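You operate a simulated robot arm through the tools that you are given. There is no shell and no other tool.

You run a simulated two-armed robot. Do the job below in one go: nothing can be reset, and whatever is moved stays where it is left.

TASK
Cycle the white relay 3 times at its printed voltage, then switch off.
Fine: mode CYCLE, one press of TEST a cycle; leave the relay plugged in and the knobs as set.

It is judged by the outcome, as a careful person would: the job done as asked, and still so three seconds after it is handed in. It fails if anything else is knocked over, pushed out of place, dropped, spilled or broken.

THE ROBOT
Two 6-joint arms with two-finger parallel grippers on one trunk that stands fixed in place. Base frame: the origin is at the foot of the trunk, x ahead of it, y to its left, z up. Lengths are in mm, angles in degrees, forces in N, time in s.
The left shoulder is at [280, 185, 1230], the right one opposite. With the tool pointing down near the work surface each hand reaches from about 520 to 920 mm from the base axis, measured 20 degrees to its own side. Payload 1.57 kg a hand.
The tool frame of a hand sits at the grasp point between the pads (the TCP): z along the fingers, y along the line on which they close. The tips reach 30 mm beyond it. The gripper opens to 80 mm. The fingers are 17 mm wide and 12 mm thick; the gripper's body (40 by 82 mm) begins 80 mm behind the TCP.
Orientation is that of the tool frame in the base frame, as a unit quaternion [x, y, z, w]. With the fingers straight down and closing along the base's y, the tool's x points along the base's -x, its y along +y and its z along -z.

THE INTERFACE
- The arms move only by the tool step_arm. It takes "left_deltas", "right_deltas" or both (then of equal length, played together; a hand with none holds still); each is one flat list of numbers, 6 for each row, row after row: the shift along the tool's x, y, z in mm, then the turn, a rotation vector about the tool's x, y, z in degrees. In form: [x, y, z, rx, ry, rz, x, y, z, rx, ry, rz, ...]. A call has 1 to 20 rows; each row is the pose to reach, as a shift and turn from the pose commanded when the call began, along the tool's axes at that moment. "left_hand" and "right_hand" are, for a hand that has rows, the finger opening in mm, from 0 to 80, set as the call begins (left out, the last holds). A row lasts 0.2 s, in which the tool goes at most 50 mm and 8.6 degrees; a call with a longer step from one row to the next is refused whole, and so is a gripper value outside its range. A pose out of reach is approached as far as the arm can. The call stops where the force on the tool passes 60 N (or 10 N more than at its start, if that is more) or the arm is blocked; 0.2 s more then pass. Each finger travels about 153 mm/s and halts on what it meets, pressing with about 25 N; the grip force reading is that of the motor and also rises with nothing between the fingers. The clock runs only during rows and for 0.2 s after the last one: add rows that repeat a pose to give the fingers time. It gives the time, the measured TCP pose, the force on the tool (base axes), the opening and the grip force at its end, in the units of the frame above (readings bear some noise), with the torque about the TCP (base axes, N m) and any sound that the robot's microphone picked up, and new pictures: "show" is both (left out), scene, wrist or none (wrist: the cameras of the hands that moved).
- Cameras (640 x 400 px; columns grow to the right, rows downward): "scene" is now at [249.6, 0.7, 1675.2]; the picture's right is [0.11, -0.99, 0.00], its down [-0.70, -0.08, -0.71] and it looks along [0.71, 0.08, -0.70] (base axes); focal length 369 px, centre (320, 200). "left" rides on the left gripper at [72, 7, -122] in its tool frame; the picture's right is [-0.09, 1.00, 0.00], its down [-0.84, -0.08, -0.54] and it looks along [-0.54, -0.05, 0.84] (tool axes); focal length 238 px, centre (320, 200). "right" rides on the right gripper at [72, -6, -122] in its tool frame; the picture's right is [0.09, 1.00, 0.00], its down [-0.84, 0.08, -0.54] and it looks along [-0.54, 0.05, 0.84] (tool axes); focal length 238 px, centre (320, 200). There is no depth. A picture from a camera that has moved, and an enlarged one, comes with that camera's place and axes in the base frame and with its lens. The place of the scene camera against the robot may be out by one fixed shift of up to 12 mm in any direction.
- move_column(by): slides the trunk up (or, below 0, down) by that many mm; the arms and the scene camera ride with it, the base frame stays. It gives what a move gives, with no picture.
- aim_head(pan, tilt): turns the head with the scene camera to pan (to the left, within 86 degrees either way) and tilt (down, from -29 to 69), counted from straight ahead of the robot. It gives what a move gives, and a new picture of the scene camera.
- zoom(camera, box): a new picture of the part [left, top, right, bottom] of that camera's present view, enlarged. The clock stands still meanwhile.
- sign_off(): hands the job in; it is judged then, once.

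Places have to be worked out from the pictures, the camera data and where the tool is seen. Open the grippers and draw the arms clear of the work before you hand the job in, unless the task says otherwise.

The tools are called after "Emit:" as name(argument=value, ...) on one line, values as JSON. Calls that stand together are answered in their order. step_arm: Moves the arms, as the interface text tells. Its arguments: {"type":"object","properties":{"left_deltas":{"type":"array","items":{"type":"number"}},"left_hand":{"type":"number"},"right_deltas":{"type":"array","items":{"type":"number"}},"right_hand":{"type":"number"},"show":{"type":"string","enum":["both","scene","wrist","none"]}},"required":[]} The other tools are called the same way: move_column (by) slides the trunk up or down; aim_head (pan, tilt) turns the head that bears the scene camera; zoom (camera, box) takes an enlarged picture of a part of a camera's view; sign_off () hands the job in.

At the start:

```text
clock: 0.0
left_ee_pos: [534.4, 292.9, 1319.6]
left_tcp_rot: [0.0, 1.0, 0.001, -0.001]
left_ft_force: [0.0, -0.2, 0.5]
left_ft_torque: [0.05, 0.03, 0.0]
left_opening: 79.9
left_finger_force: 0.1
right_ee_pos: [589.2, -154.4, 1313.5]
right_tcp_rot: [0.0, 1.0, 0.0, 0.0]
right_ft_force: [0.1, 0.3, 0.7]
right_ft_torque: [-0.03, 0.02, 0.02]
right_opening: 79.8
right_finger_force: 0.1
trunk travel left (down, up): [-925.0, 65.0]
head pan, tilt: [6.2, 44.8]
```

scene: 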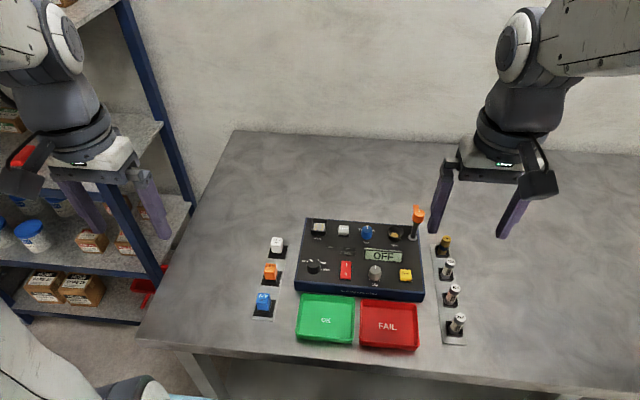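
right: 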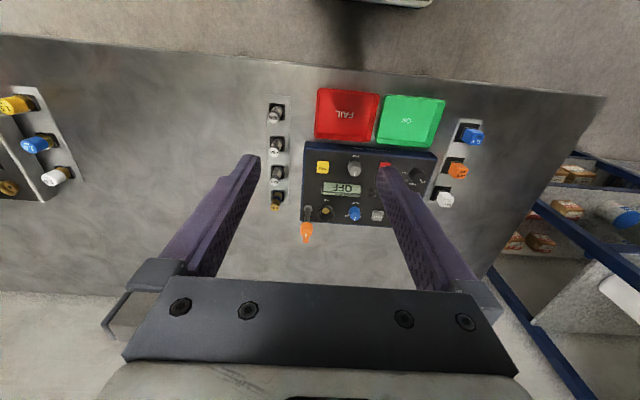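
left: 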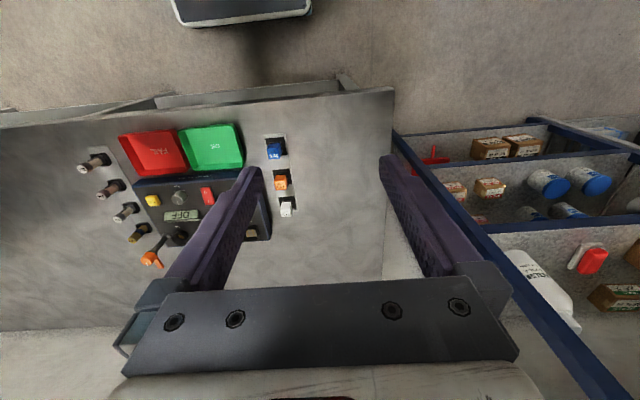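

The scene shows a tester panel with relays to the left and fuses to the right. I'll zoom in to read the labels before moving.

Emit:
zoom(camera="scene", box=[290, 200, 430, 300])

Emit:
zoom(camera="scene", box=[240, 225, 300, 325])

Emit:
zoom(camera="right", box=[250, 80, 490, 240])

Emit:
zoom(camera="left", box=[90, 110, 310, 270])

```text
4.00 times, centred on (360, 250) of scene
camera zoom: at [249.6, 0.7, 1675.2], right [0.11, -0.99, 0.0], down [-0.7, -0.08, -0.71], along [0.71, 0.08, -0.7], focal length 1477 px, centre (160, 0)
```

zoom: 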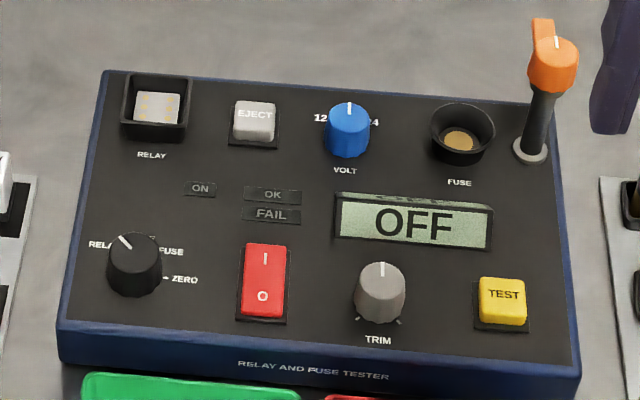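

```text
4.00 times, centred on (270, 275) of scene
camera zoom: at [249.6, 0.7, 1675.2], right [0.11, -0.99, 0.0], down [-0.7, -0.08, -0.71], along [0.71, 0.08, -0.7], focal length 1477 px, centre (520, -100)
```

zoom: 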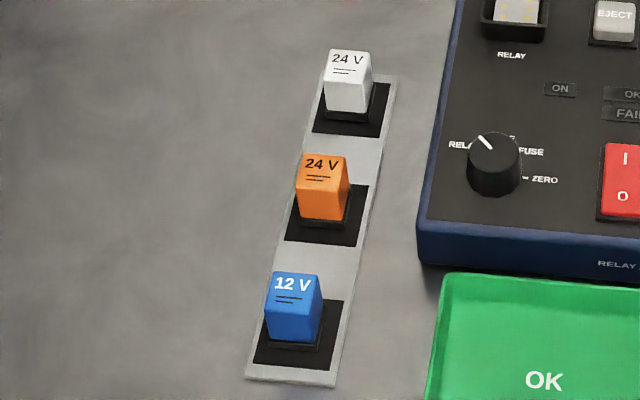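

```text
2.50 times, centred on (370, 160) of right
camera zoom: at [517.0, -161.4, 1434.7], right [-0.09, 1.0, 0.0], down [0.84, 0.08, 0.54], along [0.54, 0.05, -0.84], focal length 596 px, centre (195, 300)
```

zoom: 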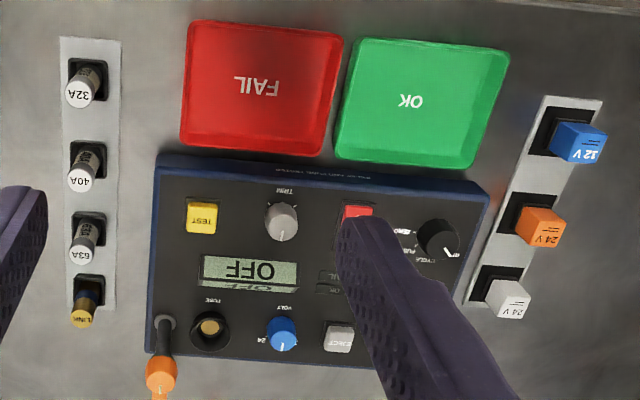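

```text
2.50 times, centred on (200, 190) of left
camera zoom: at [461.2, 300.8, 1442.3], right [0.09, 1.0, 0.0], down [0.84, -0.08, 0.54], along [0.54, -0.05, -0.84], focal length 596 px, centre (620, 225)
```

zoom: 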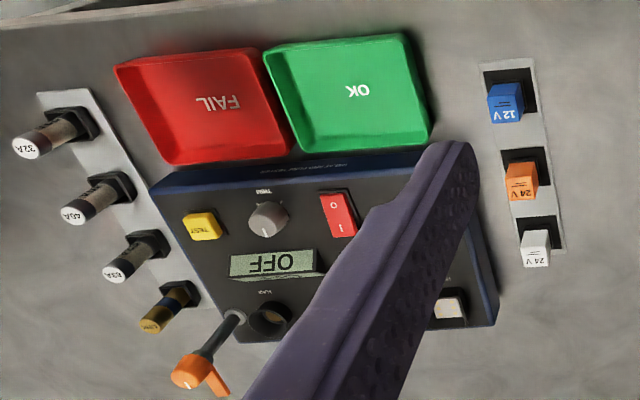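

The white relay reads 24 V and sits on the left strip (about x 793, y 163, z 980), and the tester is at about x 770, y -60. I bring the left hand over for a closer look and leave the right hand where it is.

Emit:
step_arm(left_deltas=[-28, -20, 17, 0, 0, 0, -56, -40, 34, 0, 0, 0, -84, -60, 51, 0, 0, 0, -112, -80, 68, 0, 0, 0, -140, -100, 85, 0, 0, 0, -168, -120, 102, 0, 0, 0, -186, -133, 120, 0, 0, 0])

```text
clock: 1.6
left_ee_pos: [720.8, 160.5, 1199.2]
left_tcp_rot: [-0.001, 1.0, 0.001, 0.0]
left_ft_force: [0.7, 0.3, 0.1]
left_ft_torque: [0.02, 0.01, -0.03]
left_opening: 79.9
left_finger_force: 0.0
right_ee_pos: [589.7, -154.4, 1312.3]
right_tcp_rot: [0.0, 1.0, 0.0, 0.0]
right_ft_force: [0.5, 0.4, 0.4]
right_ft_torque: [-0.03, -0.01, -0.04]
right_opening: 79.8
right_finger_force: 0.0
trunk travel left (down, up): [-925.0, 65.0]
head pan, tilt: [6.2, 44.8]
camera scene: at [249.7, 0.7, 1675.2], right [0.11, -0.99, 0.0], down [-0.7, -0.08, -0.71], along [0.71, 0.08, -0.7], focal length 369 px, centre (320, 200)
camera left: at [647.1, 167.8, 1322.0], right [0.09, 1.0, 0.0], down [0.84, -0.08, 0.54], along [0.54, -0.05, -0.84], focal length 238 px, centre (320, 200)
```

scene: 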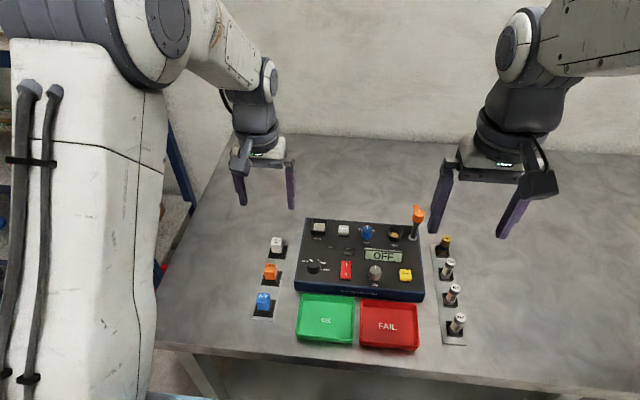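
left: 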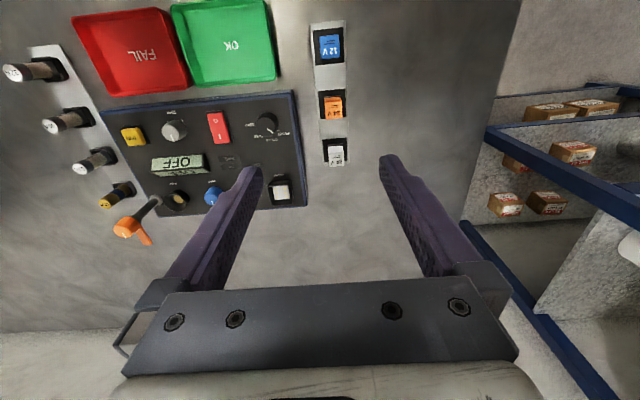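

The relay strip now lies nearly under the hand. I zoom in on the strip and the tester from this view.

Emit:
zoom(camera="left", box=[290, 10, 390, 190])

Emit:
zoom(camera="left", box=[90, 80, 330, 250])

Emit:
zoom(camera="scene", box=[350, 195, 430, 250])

Emit:
zoom(camera="scene", box=[295, 215, 355, 255])

Emit:
zoom(camera="scene", box=[295, 250, 355, 290])

```text
2.22 times, centred on (340, 100) of left
camera zoom: at [647.1, 167.8, 1322.0], right [0.09, 1.0, 0.0], down [0.84, -0.08, 0.54], along [0.54, -0.05, -0.84], focal length 530 px, centre (276, 422)
```

zoom: 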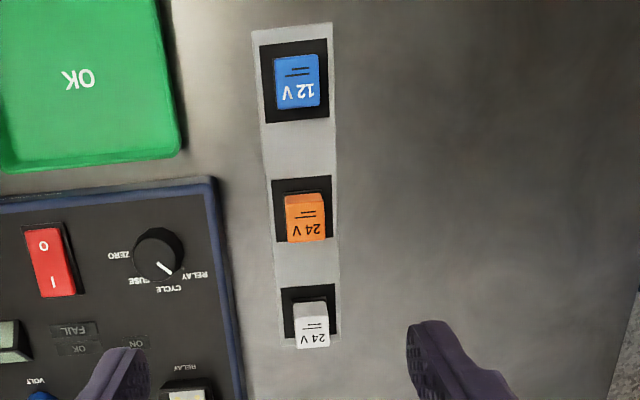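

```text
2.35 times, centred on (210, 165) of left
camera zoom: at [647.1, 167.8, 1322.0], right [0.09, 1.0, 0.0], down [0.84, -0.08, 0.54], along [0.54, -0.05, -0.84], focal length 561 px, centre (579, 282)
```

zoom: 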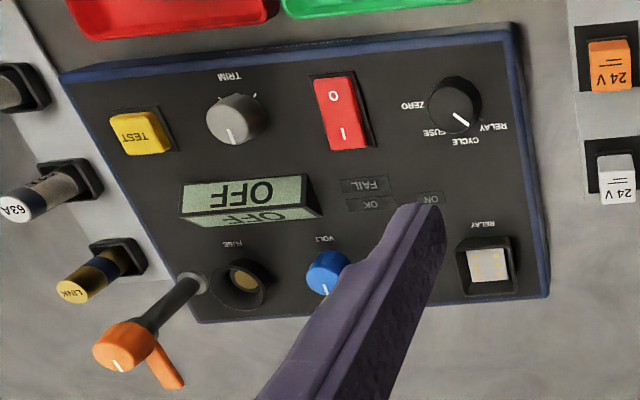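

```text
7.27 times, centred on (390, 222) of scene
camera zoom: at [249.7, 0.7, 1675.2], right [0.11, -0.99, 0.0], down [-0.7, -0.08, -0.71], along [0.71, 0.08, -0.7], focal length 2685 px, centre (-189, 36)
```

zoom: 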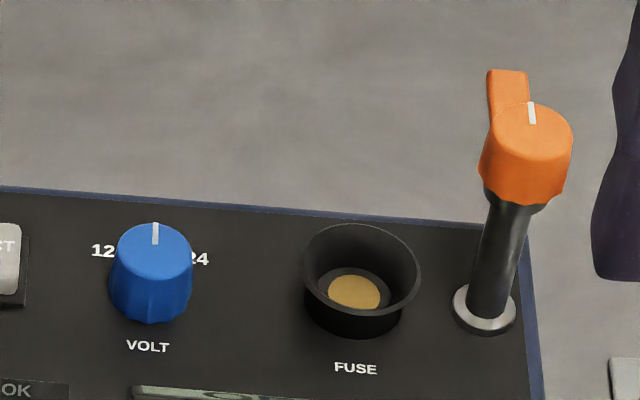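

```text
10.00 times, centred on (325, 235) of scene
camera zoom: at [249.7, 0.7, 1675.2], right [0.11, -0.99, 0.0], down [-0.7, -0.08, -0.71], along [0.71, 0.08, -0.7], focal length 3692 px, centre (270, -150)
```

zoom: 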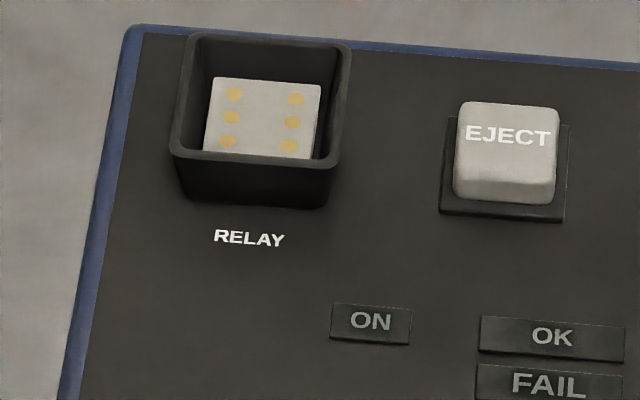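

```text
10.00 times, centred on (325, 270) of scene
camera zoom: at [249.7, 0.7, 1675.2], right [0.11, -0.99, 0.0], down [-0.7, -0.08, -0.71], along [0.71, 0.08, -0.7], focal length 3692 px, centre (270, -500)
```

zoom: 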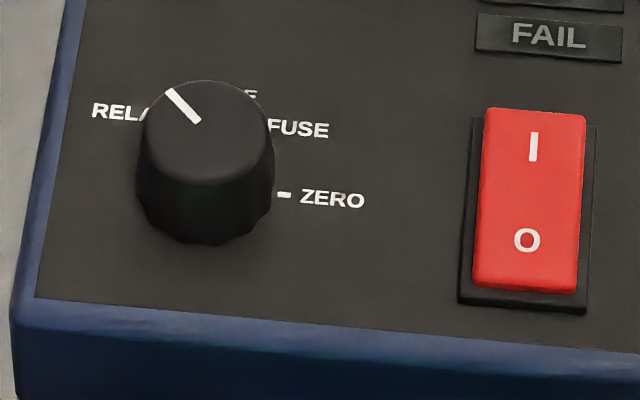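

The relay socket on the tester is empty. The mode knob points at RELAY, with CYCLE one step clockwise, and the VOLT pointer is somewhere between 12 and 24. I lower the left hand above the white relay (about x 790, y 179) to fix its place.

Emit:
step_arm(left_deltas=[-23, 6, 30, 0, 0, 0, -46, 12, 60, 0, 0, 0, -69, 18, 89, 0, 0, 0], show="wrist")

Emit:
zoom(camera="left", box=[260, 100, 380, 240])

```text
clock: 2.4
left_ee_pos: [788.9, 178.9, 1111.3]
left_tcp_rot: [0.0, 1.0, 0.0, 0.0]
left_ft_force: [0.2, -0.5, -0.7]
left_ft_torque: [0.01, -0.02, -0.02]
left_opening: 80.0
left_finger_force: 0.1
right_ee_pos: [588.8, -154.8, 1313.4]
right_tcp_rot: [-0.001, 1.0, 0.0, 0.0]
right_ft_force: [0.1, 0.4, -0.4]
right_ft_torque: [0.04, 0.03, 0.02]
right_opening: 80.1
right_finger_force: 0.2
trunk travel left (down, up): [-925.0, 65.0]
head pan, tilt: [6.2, 44.8]
camera left: at [716.7, 186.2, 1233.0], right [0.09, 1.0, 0.0], down [0.84, -0.08, 0.54], along [0.54, -0.05, -0.84], focal length 238 px, centre (320, 200)
```

left: 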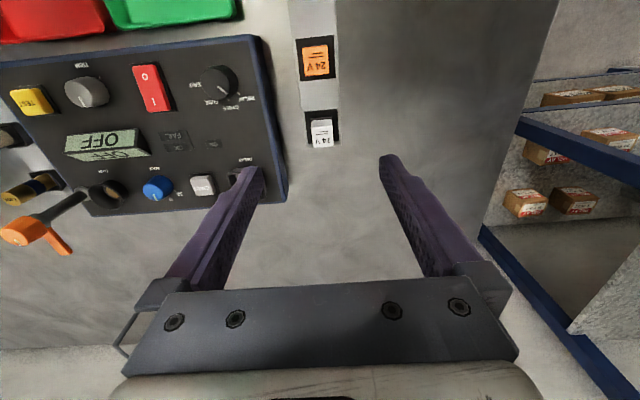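

```text
2.86 times, centred on (320, 170) of left
camera zoom: at [716.7, 186.2, 1233.0], right [0.09, 1.0, 0.0], down [0.84, -0.08, 0.54], along [0.54, -0.05, -0.84], focal length 681 px, centre (320, 286)
```

zoom: 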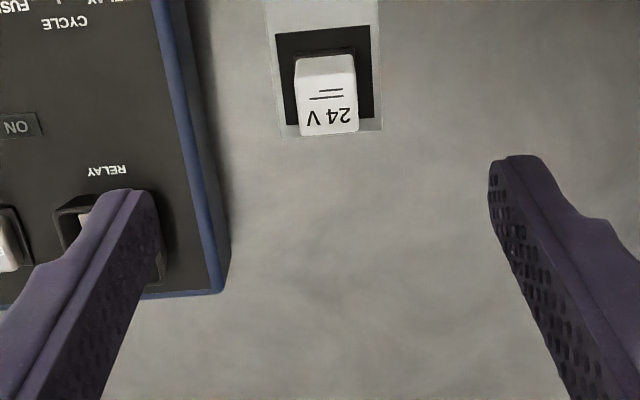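

Two views put the relay top near x 801, y 181, z 970 (about 24 mm wide), with relay and tester both square to the base axes. I lower to get a finer height.

Emit:
step_arm(left_deltas=[-6, 1, 33, 0, 0, 0, -12, 2, 66, 0, 0, 0], show="wrist")

Emit:
zoom(camera="left", box=[260, 100, 380, 240])

```text
clock: 3.0
left_ee_pos: [800.9, 181.3, 1044.4]
left_tcp_rot: [0.001, 1.0, 0.0, 0.0]
left_ft_force: [0.1, -0.1, 0.2]
left_ft_torque: [0.02, -0.03, 0.02]
left_opening: 79.8
left_finger_force: 0.1
right_ee_pos: [589.0, -154.6, 1313.1]
right_tcp_rot: [0.001, 1.0, -0.001, 0.0]
right_ft_force: [-0.6, 0.9, 0.1]
right_ft_torque: [-0.01, 0.0, 0.01]
right_opening: 80.0
right_finger_force: 0.0
trunk travel left (down, up): [-925.0, 65.0]
head pan, tilt: [6.2, 44.8]
camera left: at [729.0, 188.3, 1167.3], right [0.09, 1.0, 0.0], down [0.84, -0.08, 0.54], along [0.54, -0.05, -0.84], focal length 238 px, centre (320, 200)
```

left: 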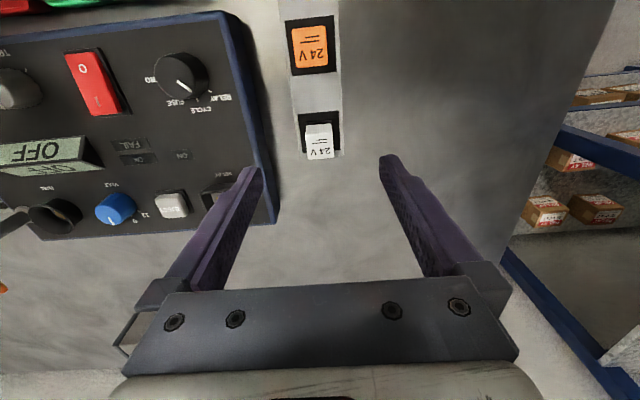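

```text
2.86 times, centred on (320, 170) of left
camera zoom: at [729.0, 188.3, 1167.3], right [0.09, 1.0, 0.0], down [0.84, -0.08, 0.54], along [0.54, -0.05, -0.84], focal length 681 px, centre (320, 286)
```

zoom: 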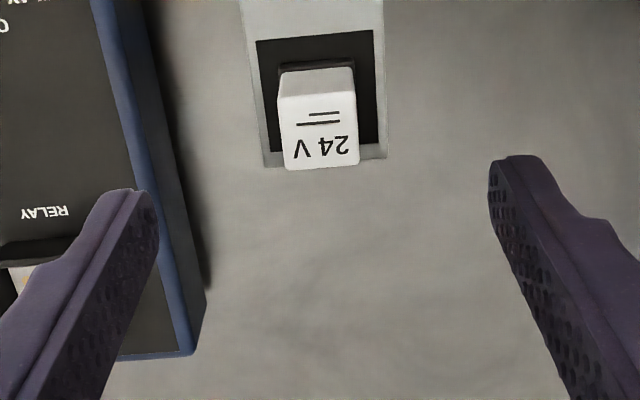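

The third view agrees: relay top at about x 802, y 182, z 967, 22.5 mm square, with the white body about 30 mm tall. I lower so the tips come about 12 mm below its top, leaving the lower part free for the socket walls.

Emit:
step_arm(left_deltas=[-1, 0.5, 30, 0, 0, 0, -1, 0.5, 45, 0, 0, 0, -1, 0.5, 58, 0, 0, 0], show="wrist")

Emit:
zoom(camera="left", box=[240, 110, 400, 230])

Emit:
zoom(camera="scene", box=[240, 190, 320, 260])

```text
clock: 3.8
left_ee_pos: [802.1, 180.6, 986.5]
left_tcp_rot: [-0.001, 1.0, 0.0, 0.0]
left_ft_force: [-0.4, -1.0, -0.7]
left_ft_torque: [0.04, 0.0, 0.03]
left_opening: 80.1
left_finger_force: 0.0
right_ee_pos: [587.7, -154.2, 1312.3]
right_tcp_rot: [0.001, 1.0, 0.0, 0.0]
right_ft_force: [0.0, 0.7, 0.1]
right_ft_torque: [0.02, 0.0, 0.01]
right_opening: 80.1
right_finger_force: 0.1
trunk travel left (down, up): [-925.0, 65.0]
head pan, tilt: [6.2, 44.8]
camera left: at [729.0, 188.1, 1109.2], right [0.09, 1.0, 0.0], down [0.84, -0.08, 0.54], along [0.54, -0.05, -0.84], focal length 238 px, centre (320, 200)
```

left: 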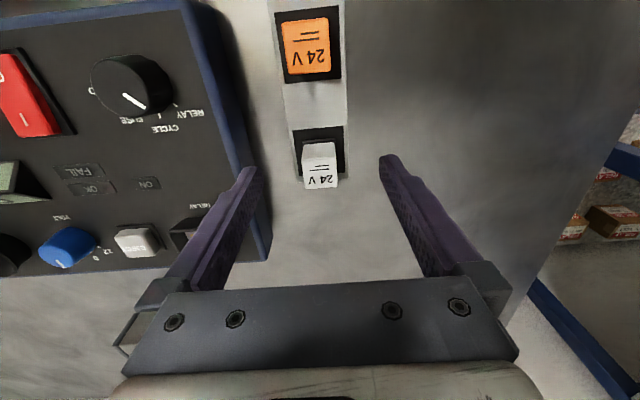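

```text
3.33 times, centred on (320, 170) of left
camera zoom: at [729.0, 188.1, 1109.2], right [0.09, 1.0, 0.0], down [0.84, -0.08, 0.54], along [0.54, -0.05, -0.84], focal length 794 px, centre (320, 300)
```

zoom: 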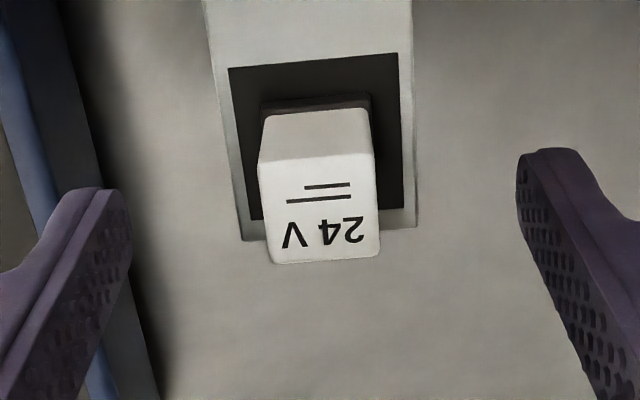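

```text
5.71 times, centred on (280, 225) of scene
camera zoom: at [249.6, 0.7, 1675.2], right [0.11, -0.99, 0.0], down [-0.7, -0.08, -0.71], along [0.71, 0.08, -0.7], focal length 2110 px, centre (549, 57)
```

zoom: 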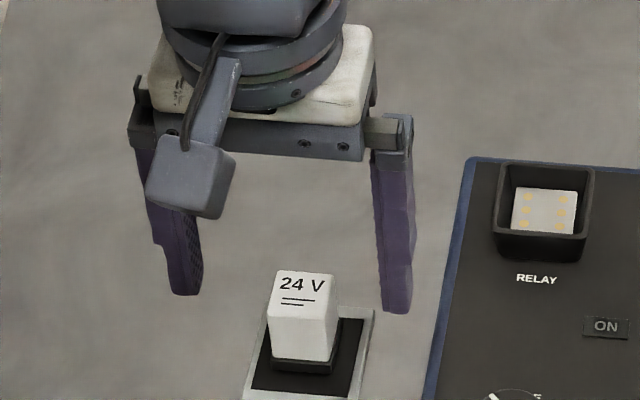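

Text-size change between the last two views, and the scene view, show the relay top is lower and farther than I first judged: about x 812, y 180, z 938. I narrow the fingers to 50 mm, shift forward and drop a little to check again.

Emit:
step_arm(left_deltas=[-5, -0.5, 0, 0, 0, 0, -10, -1, 6, 0, 0, 0, -10, -1, 12, 0, 0, 0], left_hand=50, show="both")

Emit:
zoom(camera="left", box=[240, 110, 400, 230])

Emit:
zoom(camera="scene", box=[240, 190, 320, 260])

```text
clock: 4.6
left_ee_pos: [811.4, 180.3, 975.2]
left_tcp_rot: [0.0, 1.0, 0.0, 0.0]
left_ft_force: [-0.1, 0.4, 0.2]
left_ft_torque: [0.04, 0.01, 0.02]
left_opening: 50.0
left_finger_force: 0.0
right_ee_pos: [589.8, -154.8, 1313.5]
right_tcp_rot: [0.0, 1.0, 0.0, -0.001]
right_ft_force: [0.4, 0.0, 0.1]
right_ft_torque: [-0.01, 0.04, 0.02]
right_opening: 80.1
right_finger_force: 0.1
trunk travel left (down, up): [-925.0, 65.0]
head pan, tilt: [6.2, 44.8]
camera scene: at [249.7, 0.7, 1675.2], right [0.11, -0.99, 0.0], down [-0.7, -0.08, -0.71], along [0.71, 0.08, -0.7], focal length 369 px, centre (320, 200)
camera left: at [739.2, 187.1, 1097.2], right [0.09, 1.0, 0.0], down [0.84, -0.08, 0.54], along [0.54, -0.05, -0.84], focal length 238 px, centre (320, 200)
```

scene: 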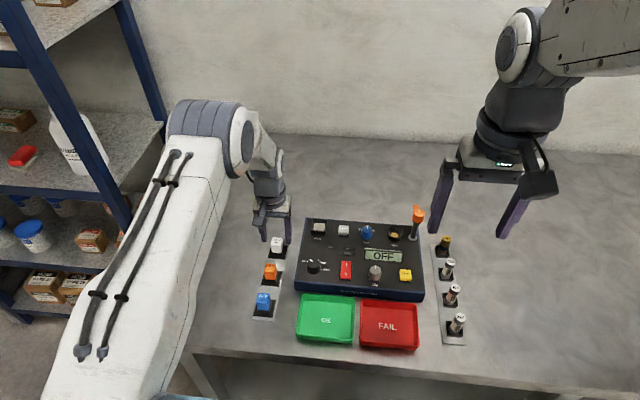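
left: 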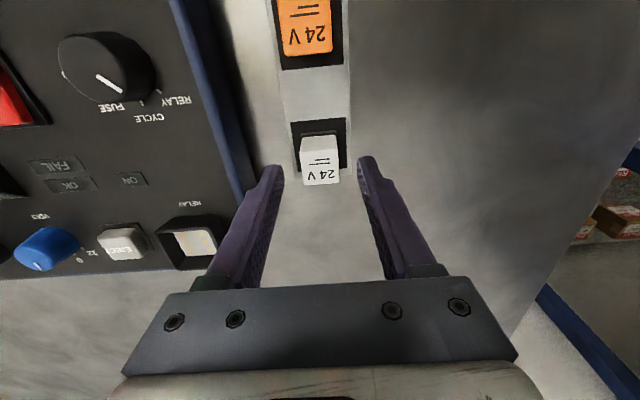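

```text
3.33 times, centred on (320, 170) of left
camera zoom: at [739.2, 187.1, 1097.2], right [0.09, 1.0, 0.0], down [0.84, -0.08, 0.54], along [0.54, -0.05, -0.84], focal length 794 px, centre (320, 300)
```

zoom: 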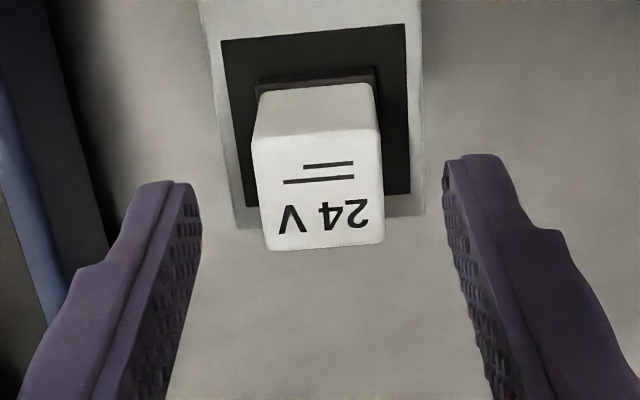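

```text
5.71 times, centred on (280, 225) of scene
camera zoom: at [249.7, 0.7, 1675.2], right [0.11, -0.99, 0.0], down [-0.7, -0.08, -0.71], along [0.71, 0.08, -0.7], focal length 2110 px, centre (549, 57)
```

zoom: 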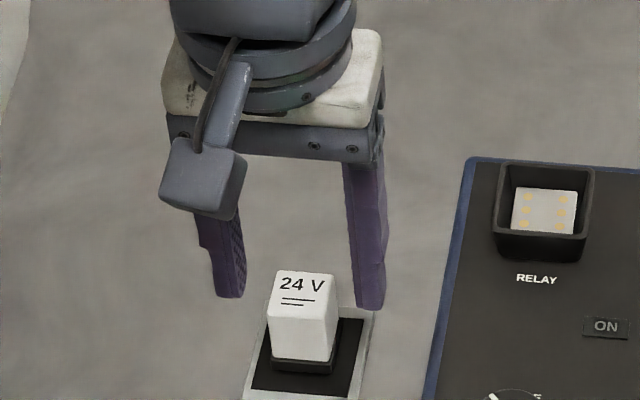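

The relay top now reads as about z 944, x 811, centred between the fingers and about 25.5 mm wide. I drop 14 mm so the tips overlap its upper part, then check before closing.

Emit:
step_arm(left_deltas=[0, 0, 7, 0, 0, 0, 0, 0, 14, 0, 0, 0], show="none")

Emit:
zoom(camera="left", box=[240, 110, 400, 230])

Emit:
zoom(camera="scene", box=[250, 210, 310, 260])

```text
clock: 5.2
left_ee_pos: [811.8, 180.2, 961.1]
left_tcp_rot: [0.0, 1.0, 0.001, 0.0]
left_ft_force: [0.3, 0.1, -0.6]
left_ft_torque: [-0.02, 0.01, -0.01]
left_opening: 50.0
left_finger_force: 0.0
right_ee_pos: [588.6, -154.3, 1311.9]
right_tcp_rot: [0.0, 1.0, 0.0, 0.001]
right_ft_force: [0.0, 0.2, -0.3]
right_ft_torque: [0.01, -0.01, 0.0]
right_opening: 80.0
right_finger_force: 0.1
trunk travel left (down, up): [-925.0, 65.0]
head pan, tilt: [6.2, 44.8]
```

```text
3.33 times, centred on (320, 170) of left
camera zoom: at [739.5, 187.3, 1083.4], right [0.09, 1.0, 0.0], down [0.84, -0.08, 0.54], along [0.54, -0.05, -0.84], focal length 794 px, centre (320, 300)
```

zoom: 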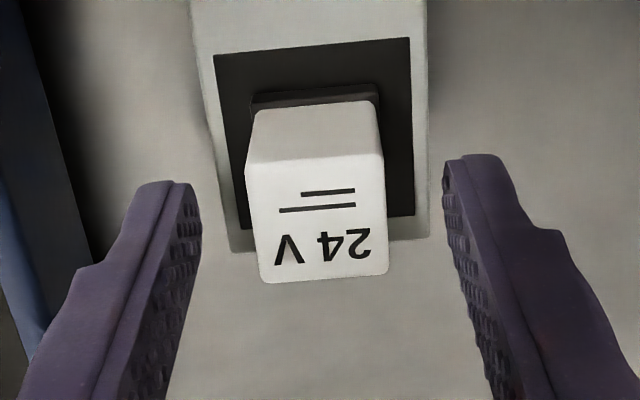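

```text
8.00 times, centred on (280, 235) of scene
camera zoom: at [249.7, 0.7, 1675.2], right [0.11, -0.99, 0.0], down [-0.7, -0.08, -0.71], along [0.71, 0.08, -0.7], focal length 2954 px, centre (640, -80)
```

zoom: 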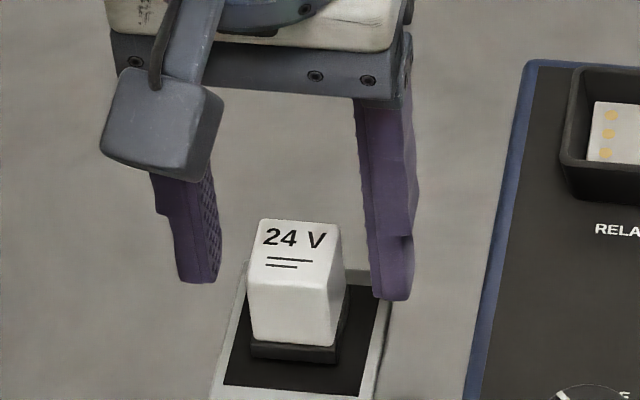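

The fingertips straddle the relay's upper third and clear the strip. I go 5 mm lower for a firmer hold and close on it.

Emit:
step_arm(left_deltas=[1, -0.5, 5, 0, 0, 0], show="none")

Emit:
step_arm(left_deltas=[0, 0, 0, 0, 0, 0, 0, 0, 0, 0, 0, 0], left_hand=15, show="both")

Emit:
zoom(camera="left", box=[240, 110, 400, 230])

Emit:
zoom(camera="scene", box=[250, 210, 310, 260])

```text
clock: 5.6
left_ee_pos: [811.4, 179.8, 955.5]
left_tcp_rot: [0.001, 1.0, 0.0, 0.0]
left_ft_force: [1.1, 1.0, -1.0]
left_ft_torque: [0.0, 0.01, 0.0]
left_opening: 50.0
left_finger_force: 0.1
right_ee_pos: [589.3, -154.6, 1312.3]
right_tcp_rot: [0.0, 1.0, 0.0, 0.001]
right_ft_force: [-0.1, -0.2, 0.3]
right_ft_torque: [0.02, -0.02, 0.02]
right_opening: 80.2
right_finger_force: 0.1
trunk travel left (down, up): [-925.0, 65.0]
head pan, tilt: [6.2, 44.8]
```

```text
clock: 6.2
left_ee_pos: [810.6, 180.8, 956.2]
left_tcp_rot: [0.0, 1.0, 0.0, 0.0]
left_ft_force: [0.7, 0.3, 0.1]
left_ft_torque: [-0.02, 0.0, 0.03]
left_opening: 25.1
left_finger_force: 25.4
right_ee_pos: [589.2, -154.3, 1312.0]
right_tcp_rot: [-0.001, 1.0, 0.0, 0.0]
right_ft_force: [-0.4, -0.4, 0.5]
right_ft_torque: [0.0, 0.07, 0.03]
right_opening: 80.2
right_finger_force: 0.0
trunk travel left (down, up): [-925.0, 65.0]
head pan, tilt: [6.2, 44.8]
camera scene: at [249.7, 0.7, 1675.2], right [0.11, -0.99, 0.0], down [-0.7, -0.08, -0.71], along [0.71, 0.08, -0.7], focal length 369 px, centre (320, 200)
camera left: at [738.2, 186.8, 1078.2], right [0.09, 1.0, 0.0], down [0.84, -0.08, 0.54], along [0.54, -0.05, -0.84], focal length 238 px, centre (320, 200)
```

scene: 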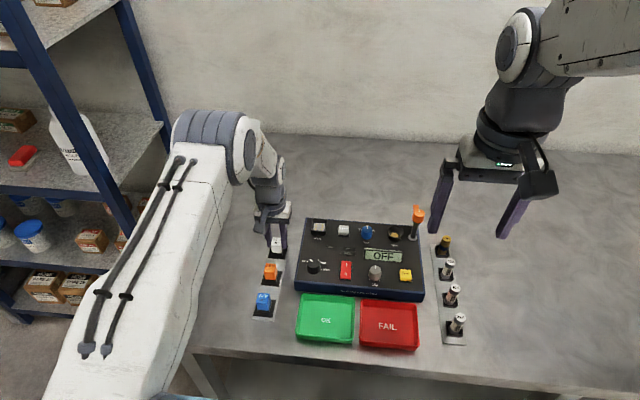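
left: 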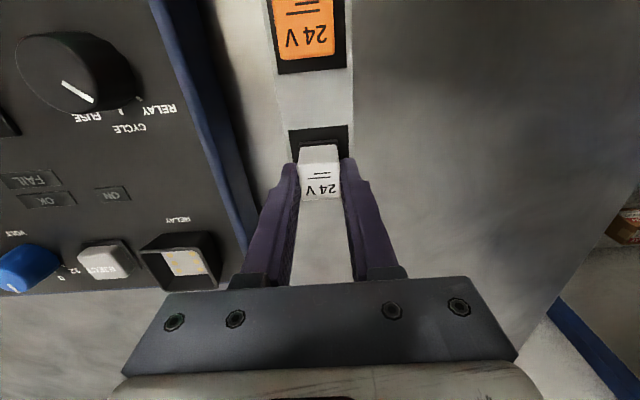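

```text
3.33 times, centred on (320, 170) of left
camera zoom: at [738.2, 186.8, 1078.2], right [0.09, 1.0, 0.0], down [0.84, -0.08, 0.54], along [0.54, -0.05, -0.84], focal length 794 px, centre (320, 300)
```

zoom: 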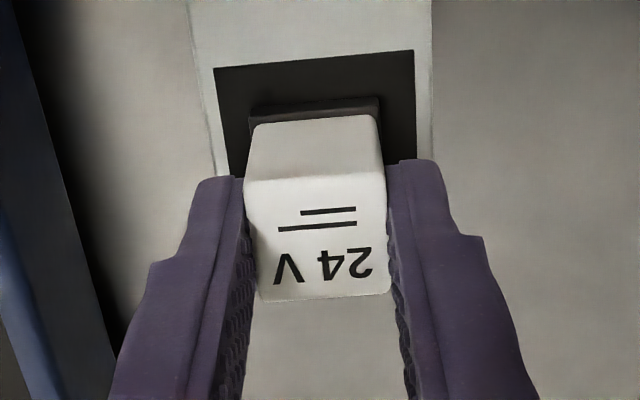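

```text
8.00 times, centred on (280, 235) of scene
camera zoom: at [249.7, 0.7, 1675.2], right [0.11, -0.99, 0.0], down [-0.7, -0.08, -0.71], along [0.71, 0.08, -0.7], focal length 2954 px, centre (640, -80)
```

zoom: 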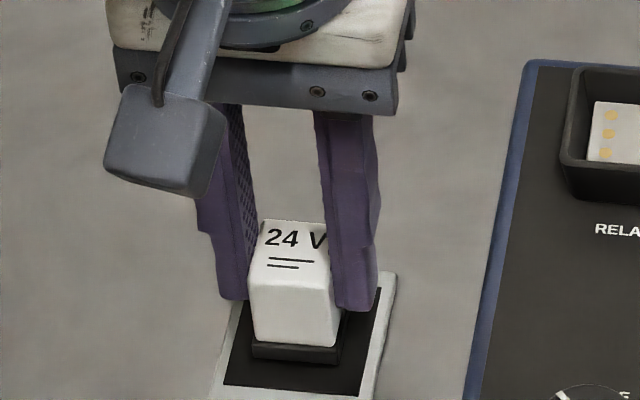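

Grip holds on 25.1 mm with 25 N, so the relay is centred at about (810, 180). I lift it straight out of its holder.

Emit:
step_arm(left_deltas=[0, 0, -5, 0, 0, 0, 0, 0, -15, 0, 0, 0, 0, 0, -35, 0, 0, 0, 0, 0, -65, 0, 0, 0, 0, 0, -100, 0, 0, 0, 0, 0, -134, 0, 0, 0], show="both")

Emit:
zoom(camera="scene", box=[230, 150, 330, 250])

Emit:
zoom(camera="left", box=[80, 60, 280, 220])

```text
clock: 7.6
left_ee_pos: [811.3, 180.4, 1089.4]
left_tcp_rot: [0.0, 1.0, 0.001, -0.001]
left_ft_force: [0.0, 0.7, -0.7]
left_ft_torque: [-0.04, -0.02, -0.01]
left_opening: 25.1
left_finger_force: 25.3
right_ee_pos: [589.4, -155.0, 1313.2]
right_tcp_rot: [-0.001, 1.0, 0.0, 0.0]
right_ft_force: [0.1, 0.1, -0.6]
right_ft_torque: [0.0, 0.0, 0.01]
right_opening: 79.9
right_finger_force: 0.1
trunk travel left (down, up): [-925.0, 65.0]
head pan, tilt: [6.2, 44.8]
camera scene: at [249.6, 0.7, 1675.2], right [0.11, -0.99, 0.0], down [-0.7, -0.08, -0.71], along [0.71, 0.08, -0.7], focal length 369 px, centre (320, 200)
camera left: at [737.8, 186.8, 1212.2], right [0.09, 1.0, 0.0], down [0.84, -0.08, 0.54], along [0.54, -0.05, -0.84], focal length 238 px, centre (320, 200)
```

scene: 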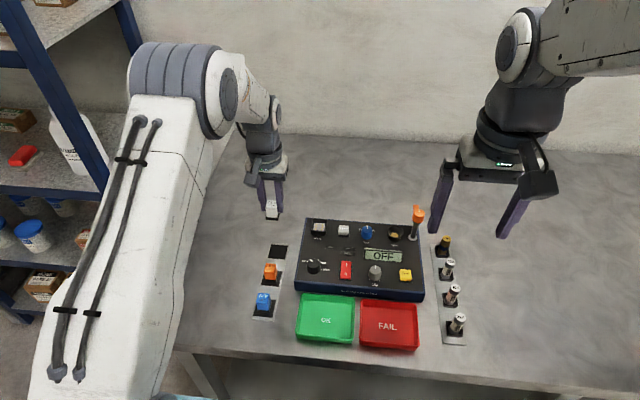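
left: 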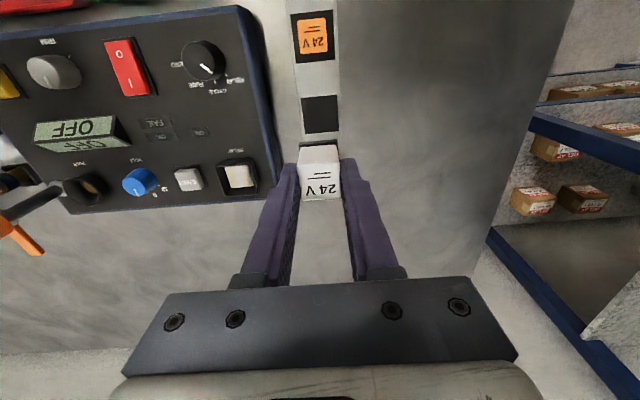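

```text
4.00 times, centred on (280, 200) of scene
camera zoom: at [249.6, 0.7, 1675.2], right [0.11, -0.99, 0.0], down [-0.7, -0.08, -0.71], along [0.71, 0.08, -0.7], focal length 1477 px, centre (480, 200)
```

zoom: 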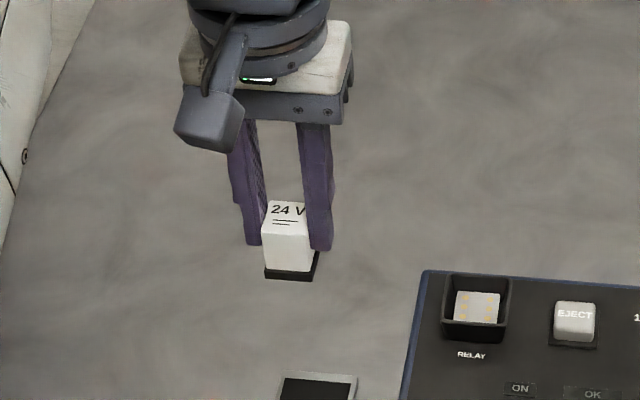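

```text
2.50 times, centred on (180, 140) of left
camera zoom: at [737.8, 186.8, 1212.2], right [0.09, 1.0, 0.0], down [0.84, -0.08, 0.54], along [0.54, -0.05, -0.84], focal length 596 px, centre (670, 350)
```

zoom: 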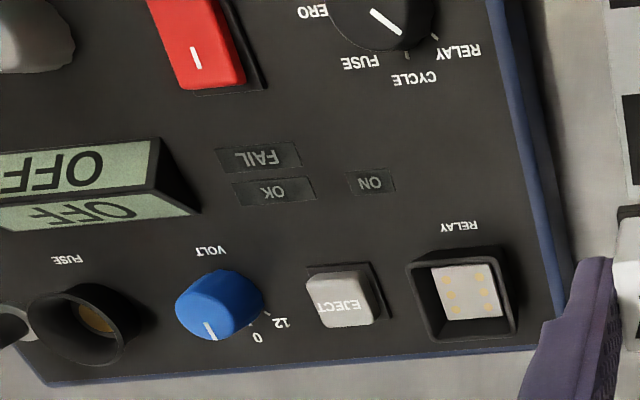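

The relay came out cleanly. Crossing the rays, the panel top is at z≈948 and the socket near (858, 78). I move the hand forward over it so the wrist camera looks nearly straight down into the socket for a precise fix.

Emit:
step_arm(left_deltas=[-28, -37, 0, 0, 0, 0, -56, -74, 0, 0, 0, 0, -84, -110, 0, 0, 0, 0], show="both")

Emit:
zoom(camera="left", box=[250, 40, 390, 160])

Emit:
zoom(camera="left", box=[80, 0, 340, 160])

```text
clock: 8.4
left_ee_pos: [891.8, 71.1, 1089.6]
left_tcp_rot: [-0.001, 1.0, 0.0, -0.002]
left_ft_force: [0.9, 0.4, 0.5]
left_ft_torque: [-0.03, -0.01, 0.0]
left_opening: 25.2
left_finger_force: 25.2
right_ee_pos: [590.6, -154.8, 1313.0]
right_tcp_rot: [-0.001, 1.0, -0.001, 0.0]
right_ft_force: [-0.2, -0.3, -0.3]
right_ft_torque: [0.0, -0.01, -0.01]
right_opening: 80.0
right_finger_force: 0.1
trunk travel left (down, up): [-925.0, 65.0]
head pan, tilt: [6.2, 44.8]
camera scene: at [249.9, 0.8, 1675.3], right [0.11, -0.99, 0.0], down [-0.7, -0.08, -0.71], along [0.71, 0.08, -0.7], focal length 369 px, centre (320, 200)
camera left: at [820.0, 78.3, 1212.1], right [0.09, 1.0, 0.0], down [0.84, -0.08, 0.54], along [0.54, -0.05, -0.84], focal length 238 px, centre (320, 200)
```

scene: 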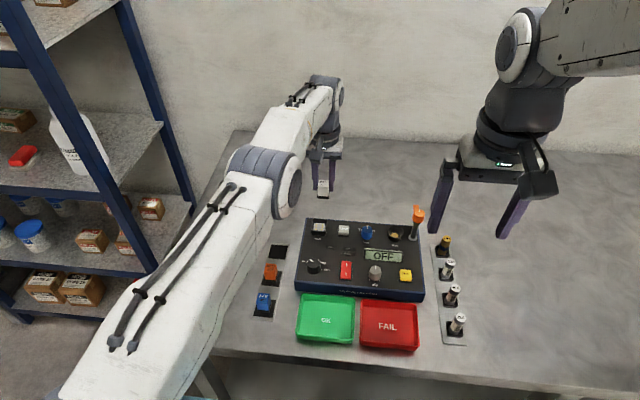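
left: 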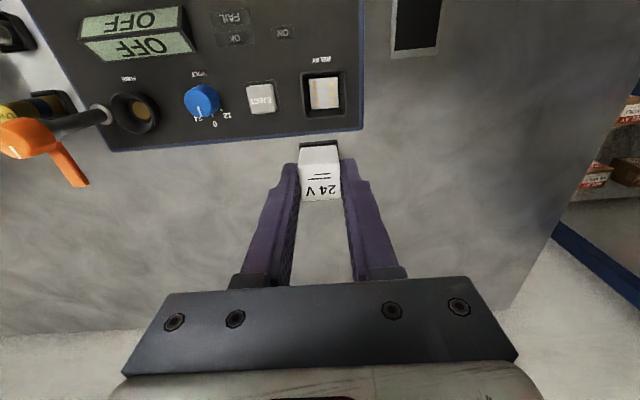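

```text
3.33 times, centred on (320, 100) of left
camera zoom: at [820.0, 78.3, 1212.1], right [0.09, 1.0, 0.0], down [0.84, -0.08, 0.54], along [0.54, -0.05, -0.84], focal length 794 px, centre (320, 533)
```

zoom: 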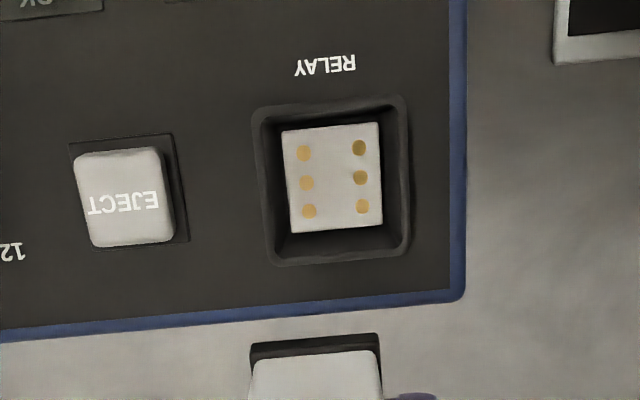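

```text
2.46 times, centred on (210, 80) of left
camera zoom: at [820.0, 78.3, 1212.1], right [0.09, 1.0, 0.0], down [0.84, -0.08, 0.54], along [0.54, -0.05, -0.84], focal length 587 px, centre (591, 495)
```

zoom: 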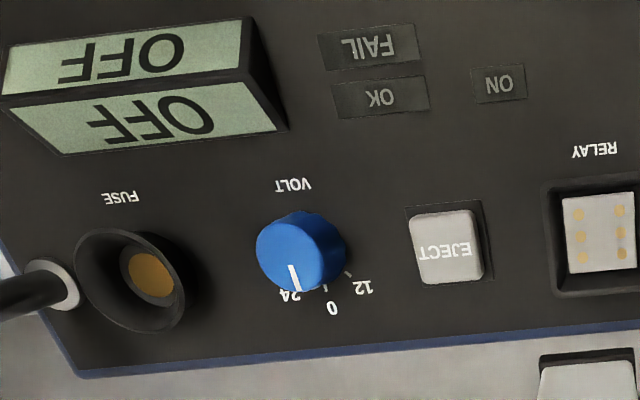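

The near-vertical view puts the socket centre at (860, 78.7), and the held relay sits about 3 mm behind the TCP in x. VOLT is at 0, with 12 to its left and 24 to its right. I now hover the relay over the socket with its base about 20 mm above the rim.

Emit:
step_arm(left_deltas=[15, 4, 20, 0, 0, 0, 28.8, 7.6, 40, 0, 0, 0, 28.8, 7.6, 55, 0, 0, 0, 28.8, 7.6, 55, 0, 0, 0], show="none")

Emit:
zoom(camera="left", box=[240, 90, 400, 210])

Emit:
zoom(camera="scene", box=[290, 180, 370, 250])

```text
clock: 9.4
left_ee_pos: [865.0, 77.1, 1034.5]
left_tcp_rot: [0.0, 1.0, 0.0, 0.0]
left_ft_force: [0.2, -1.1, 0.4]
left_ft_torque: [0.0, 0.02, -0.02]
left_opening: 25.1
left_finger_force: 25.3
right_ee_pos: [588.6, -154.9, 1312.5]
right_tcp_rot: [0.0, 1.0, 0.0, 0.0]
right_ft_force: [0.0, 0.1, -0.3]
right_ft_torque: [0.02, 0.0, 0.01]
right_opening: 79.8
right_finger_force: 0.1
trunk travel left (down, up): [-925.0, 65.0]
head pan, tilt: [6.2, 44.8]
```

```text
3.33 times, centred on (320, 150) of left
camera zoom: at [793.0, 84.6, 1157.2], right [0.09, 1.0, 0.0], down [0.84, -0.08, 0.54], along [0.54, -0.05, -0.84], focal length 794 px, centre (320, 367)
```

zoom: 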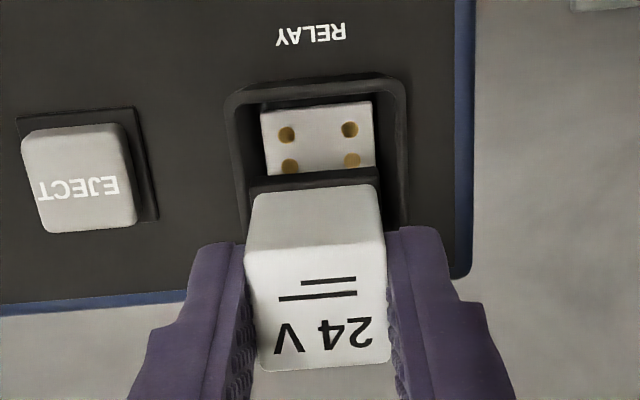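

```text
5.71 times, centred on (330, 215) of scene
camera zoom: at [249.8, 0.7, 1675.2], right [0.11, -0.99, 0.0], down [-0.7, -0.08, -0.71], along [0.71, 0.08, -0.7], focal length 2110 px, centre (263, 114)
```

zoom: 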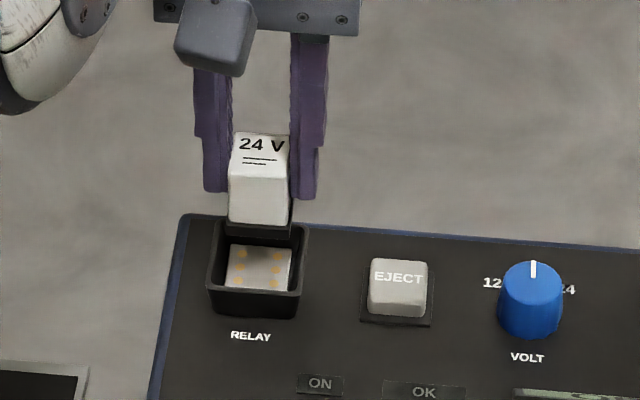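

Relay and socket line up within about 2 mm. I shift back 2 mm and lower to just above the rim, then look again.

Emit:
step_arm(left_deltas=[2.1, 0.3, 8, 0, 0, 0, 2.1, 0.3, 16, 0, 0, 0], show="none")

Emit:
zoom(camera="left", box=[260, 110, 380, 200])

Emit:
zoom(camera="scene", box=[295, 200, 345, 240])

```text
clock: 10.0
left_ee_pos: [863.2, 77.5, 1018.1]
left_tcp_rot: [-0.001, 1.0, 0.0, 0.0]
left_ft_force: [0.2, 1.0, -0.5]
left_ft_torque: [-0.02, 0.0, 0.01]
left_opening: 25.1
left_finger_force: 24.8
right_ee_pos: [589.0, -154.9, 1312.2]
right_tcp_rot: [0.0, 1.0, 0.0, 0.0]
right_ft_force: [0.5, 0.3, 0.3]
right_ft_torque: [-0.01, -0.01, 0.0]
right_opening: 80.0
right_finger_force: 0.1
trunk travel left (down, up): [-925.0, 65.0]
head pan, tilt: [6.2, 44.8]
```

```text
4.44 times, centred on (320, 155) of left
camera zoom: at [791.3, 84.6, 1141.1], right [0.09, 1.0, 0.0], down [0.84, -0.08, 0.54], along [0.54, -0.05, -0.84], focal length 1059 px, centre (320, 400)
```

zoom: 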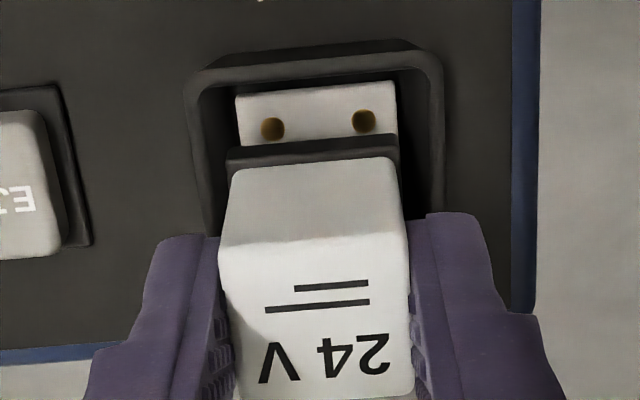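

```text
10.00 times, centred on (320, 220) of scene
camera zoom: at [249.7, 0.7, 1675.2], right [0.11, -0.99, 0.0], down [-0.7, -0.08, -0.71], along [0.71, 0.08, -0.7], focal length 3692 px, centre (320, 0)
```

zoom: 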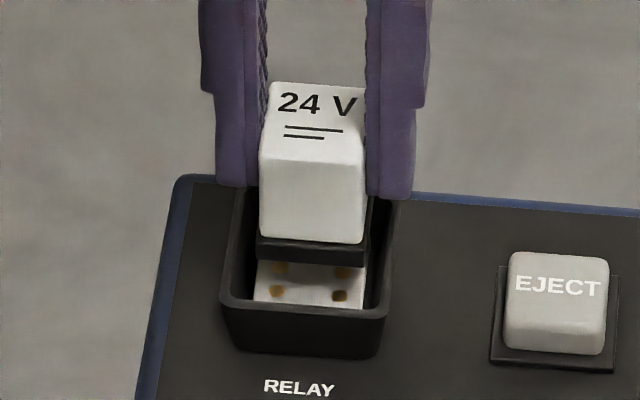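

Nearly at the rim and laterally centred within half a millimetre. I lower 6 mm so the base enters the rim and check the gaps and forces.

Emit:
step_arm(left_deltas=[0.7, 0.4, 4, 0, 0, 0, 0.7, 0.4, 8, 0, 0, 0], show="none")

Emit:
zoom(camera="left", box=[260, 110, 380, 200])

Emit:
zoom(camera="scene", box=[295, 200, 345, 240])

```text
clock: 10.6
left_ee_pos: [863.1, 77.9, 1011.7]
left_tcp_rot: [0.0, 1.0, 0.0, 0.0]
left_ft_force: [0.0, 0.0, 0.3]
left_ft_torque: [-0.02, 0.02, -0.01]
left_opening: 25.1
left_finger_force: 24.9
right_ee_pos: [588.5, -154.4, 1313.0]
right_tcp_rot: [-0.001, 1.0, 0.0, 0.0]
right_ft_force: [-0.2, 0.3, 0.3]
right_ft_torque: [0.04, 0.01, 0.0]
right_opening: 80.1
right_finger_force: 0.1
trunk travel left (down, up): [-925.0, 65.0]
head pan, tilt: [6.2, 44.8]
```

```text
4.44 times, centred on (320, 155) of left
camera zoom: at [790.7, 85.1, 1133.2], right [0.09, 1.0, 0.0], down [0.84, -0.08, 0.54], along [0.54, -0.05, -0.84], focal length 1059 px, centre (320, 400)
```

zoom: 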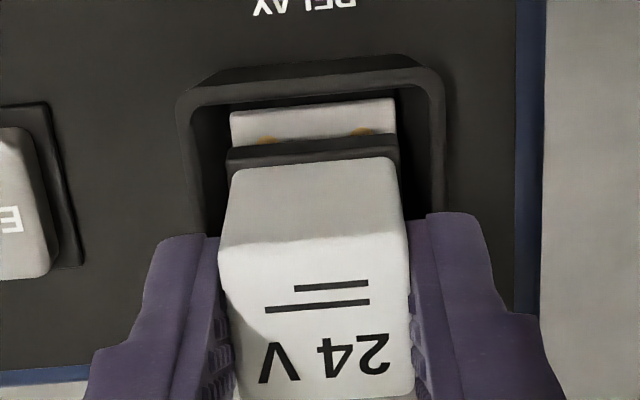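

```text
10.00 times, centred on (320, 220) of scene
camera zoom: at [249.7, 0.7, 1675.2], right [0.11, -0.99, 0.0], down [-0.7, -0.08, -0.71], along [0.71, 0.08, -0.7], focal length 3692 px, centre (320, 0)
```

zoom: 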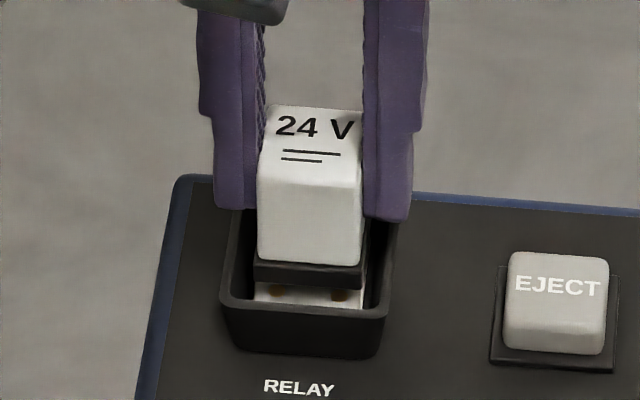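

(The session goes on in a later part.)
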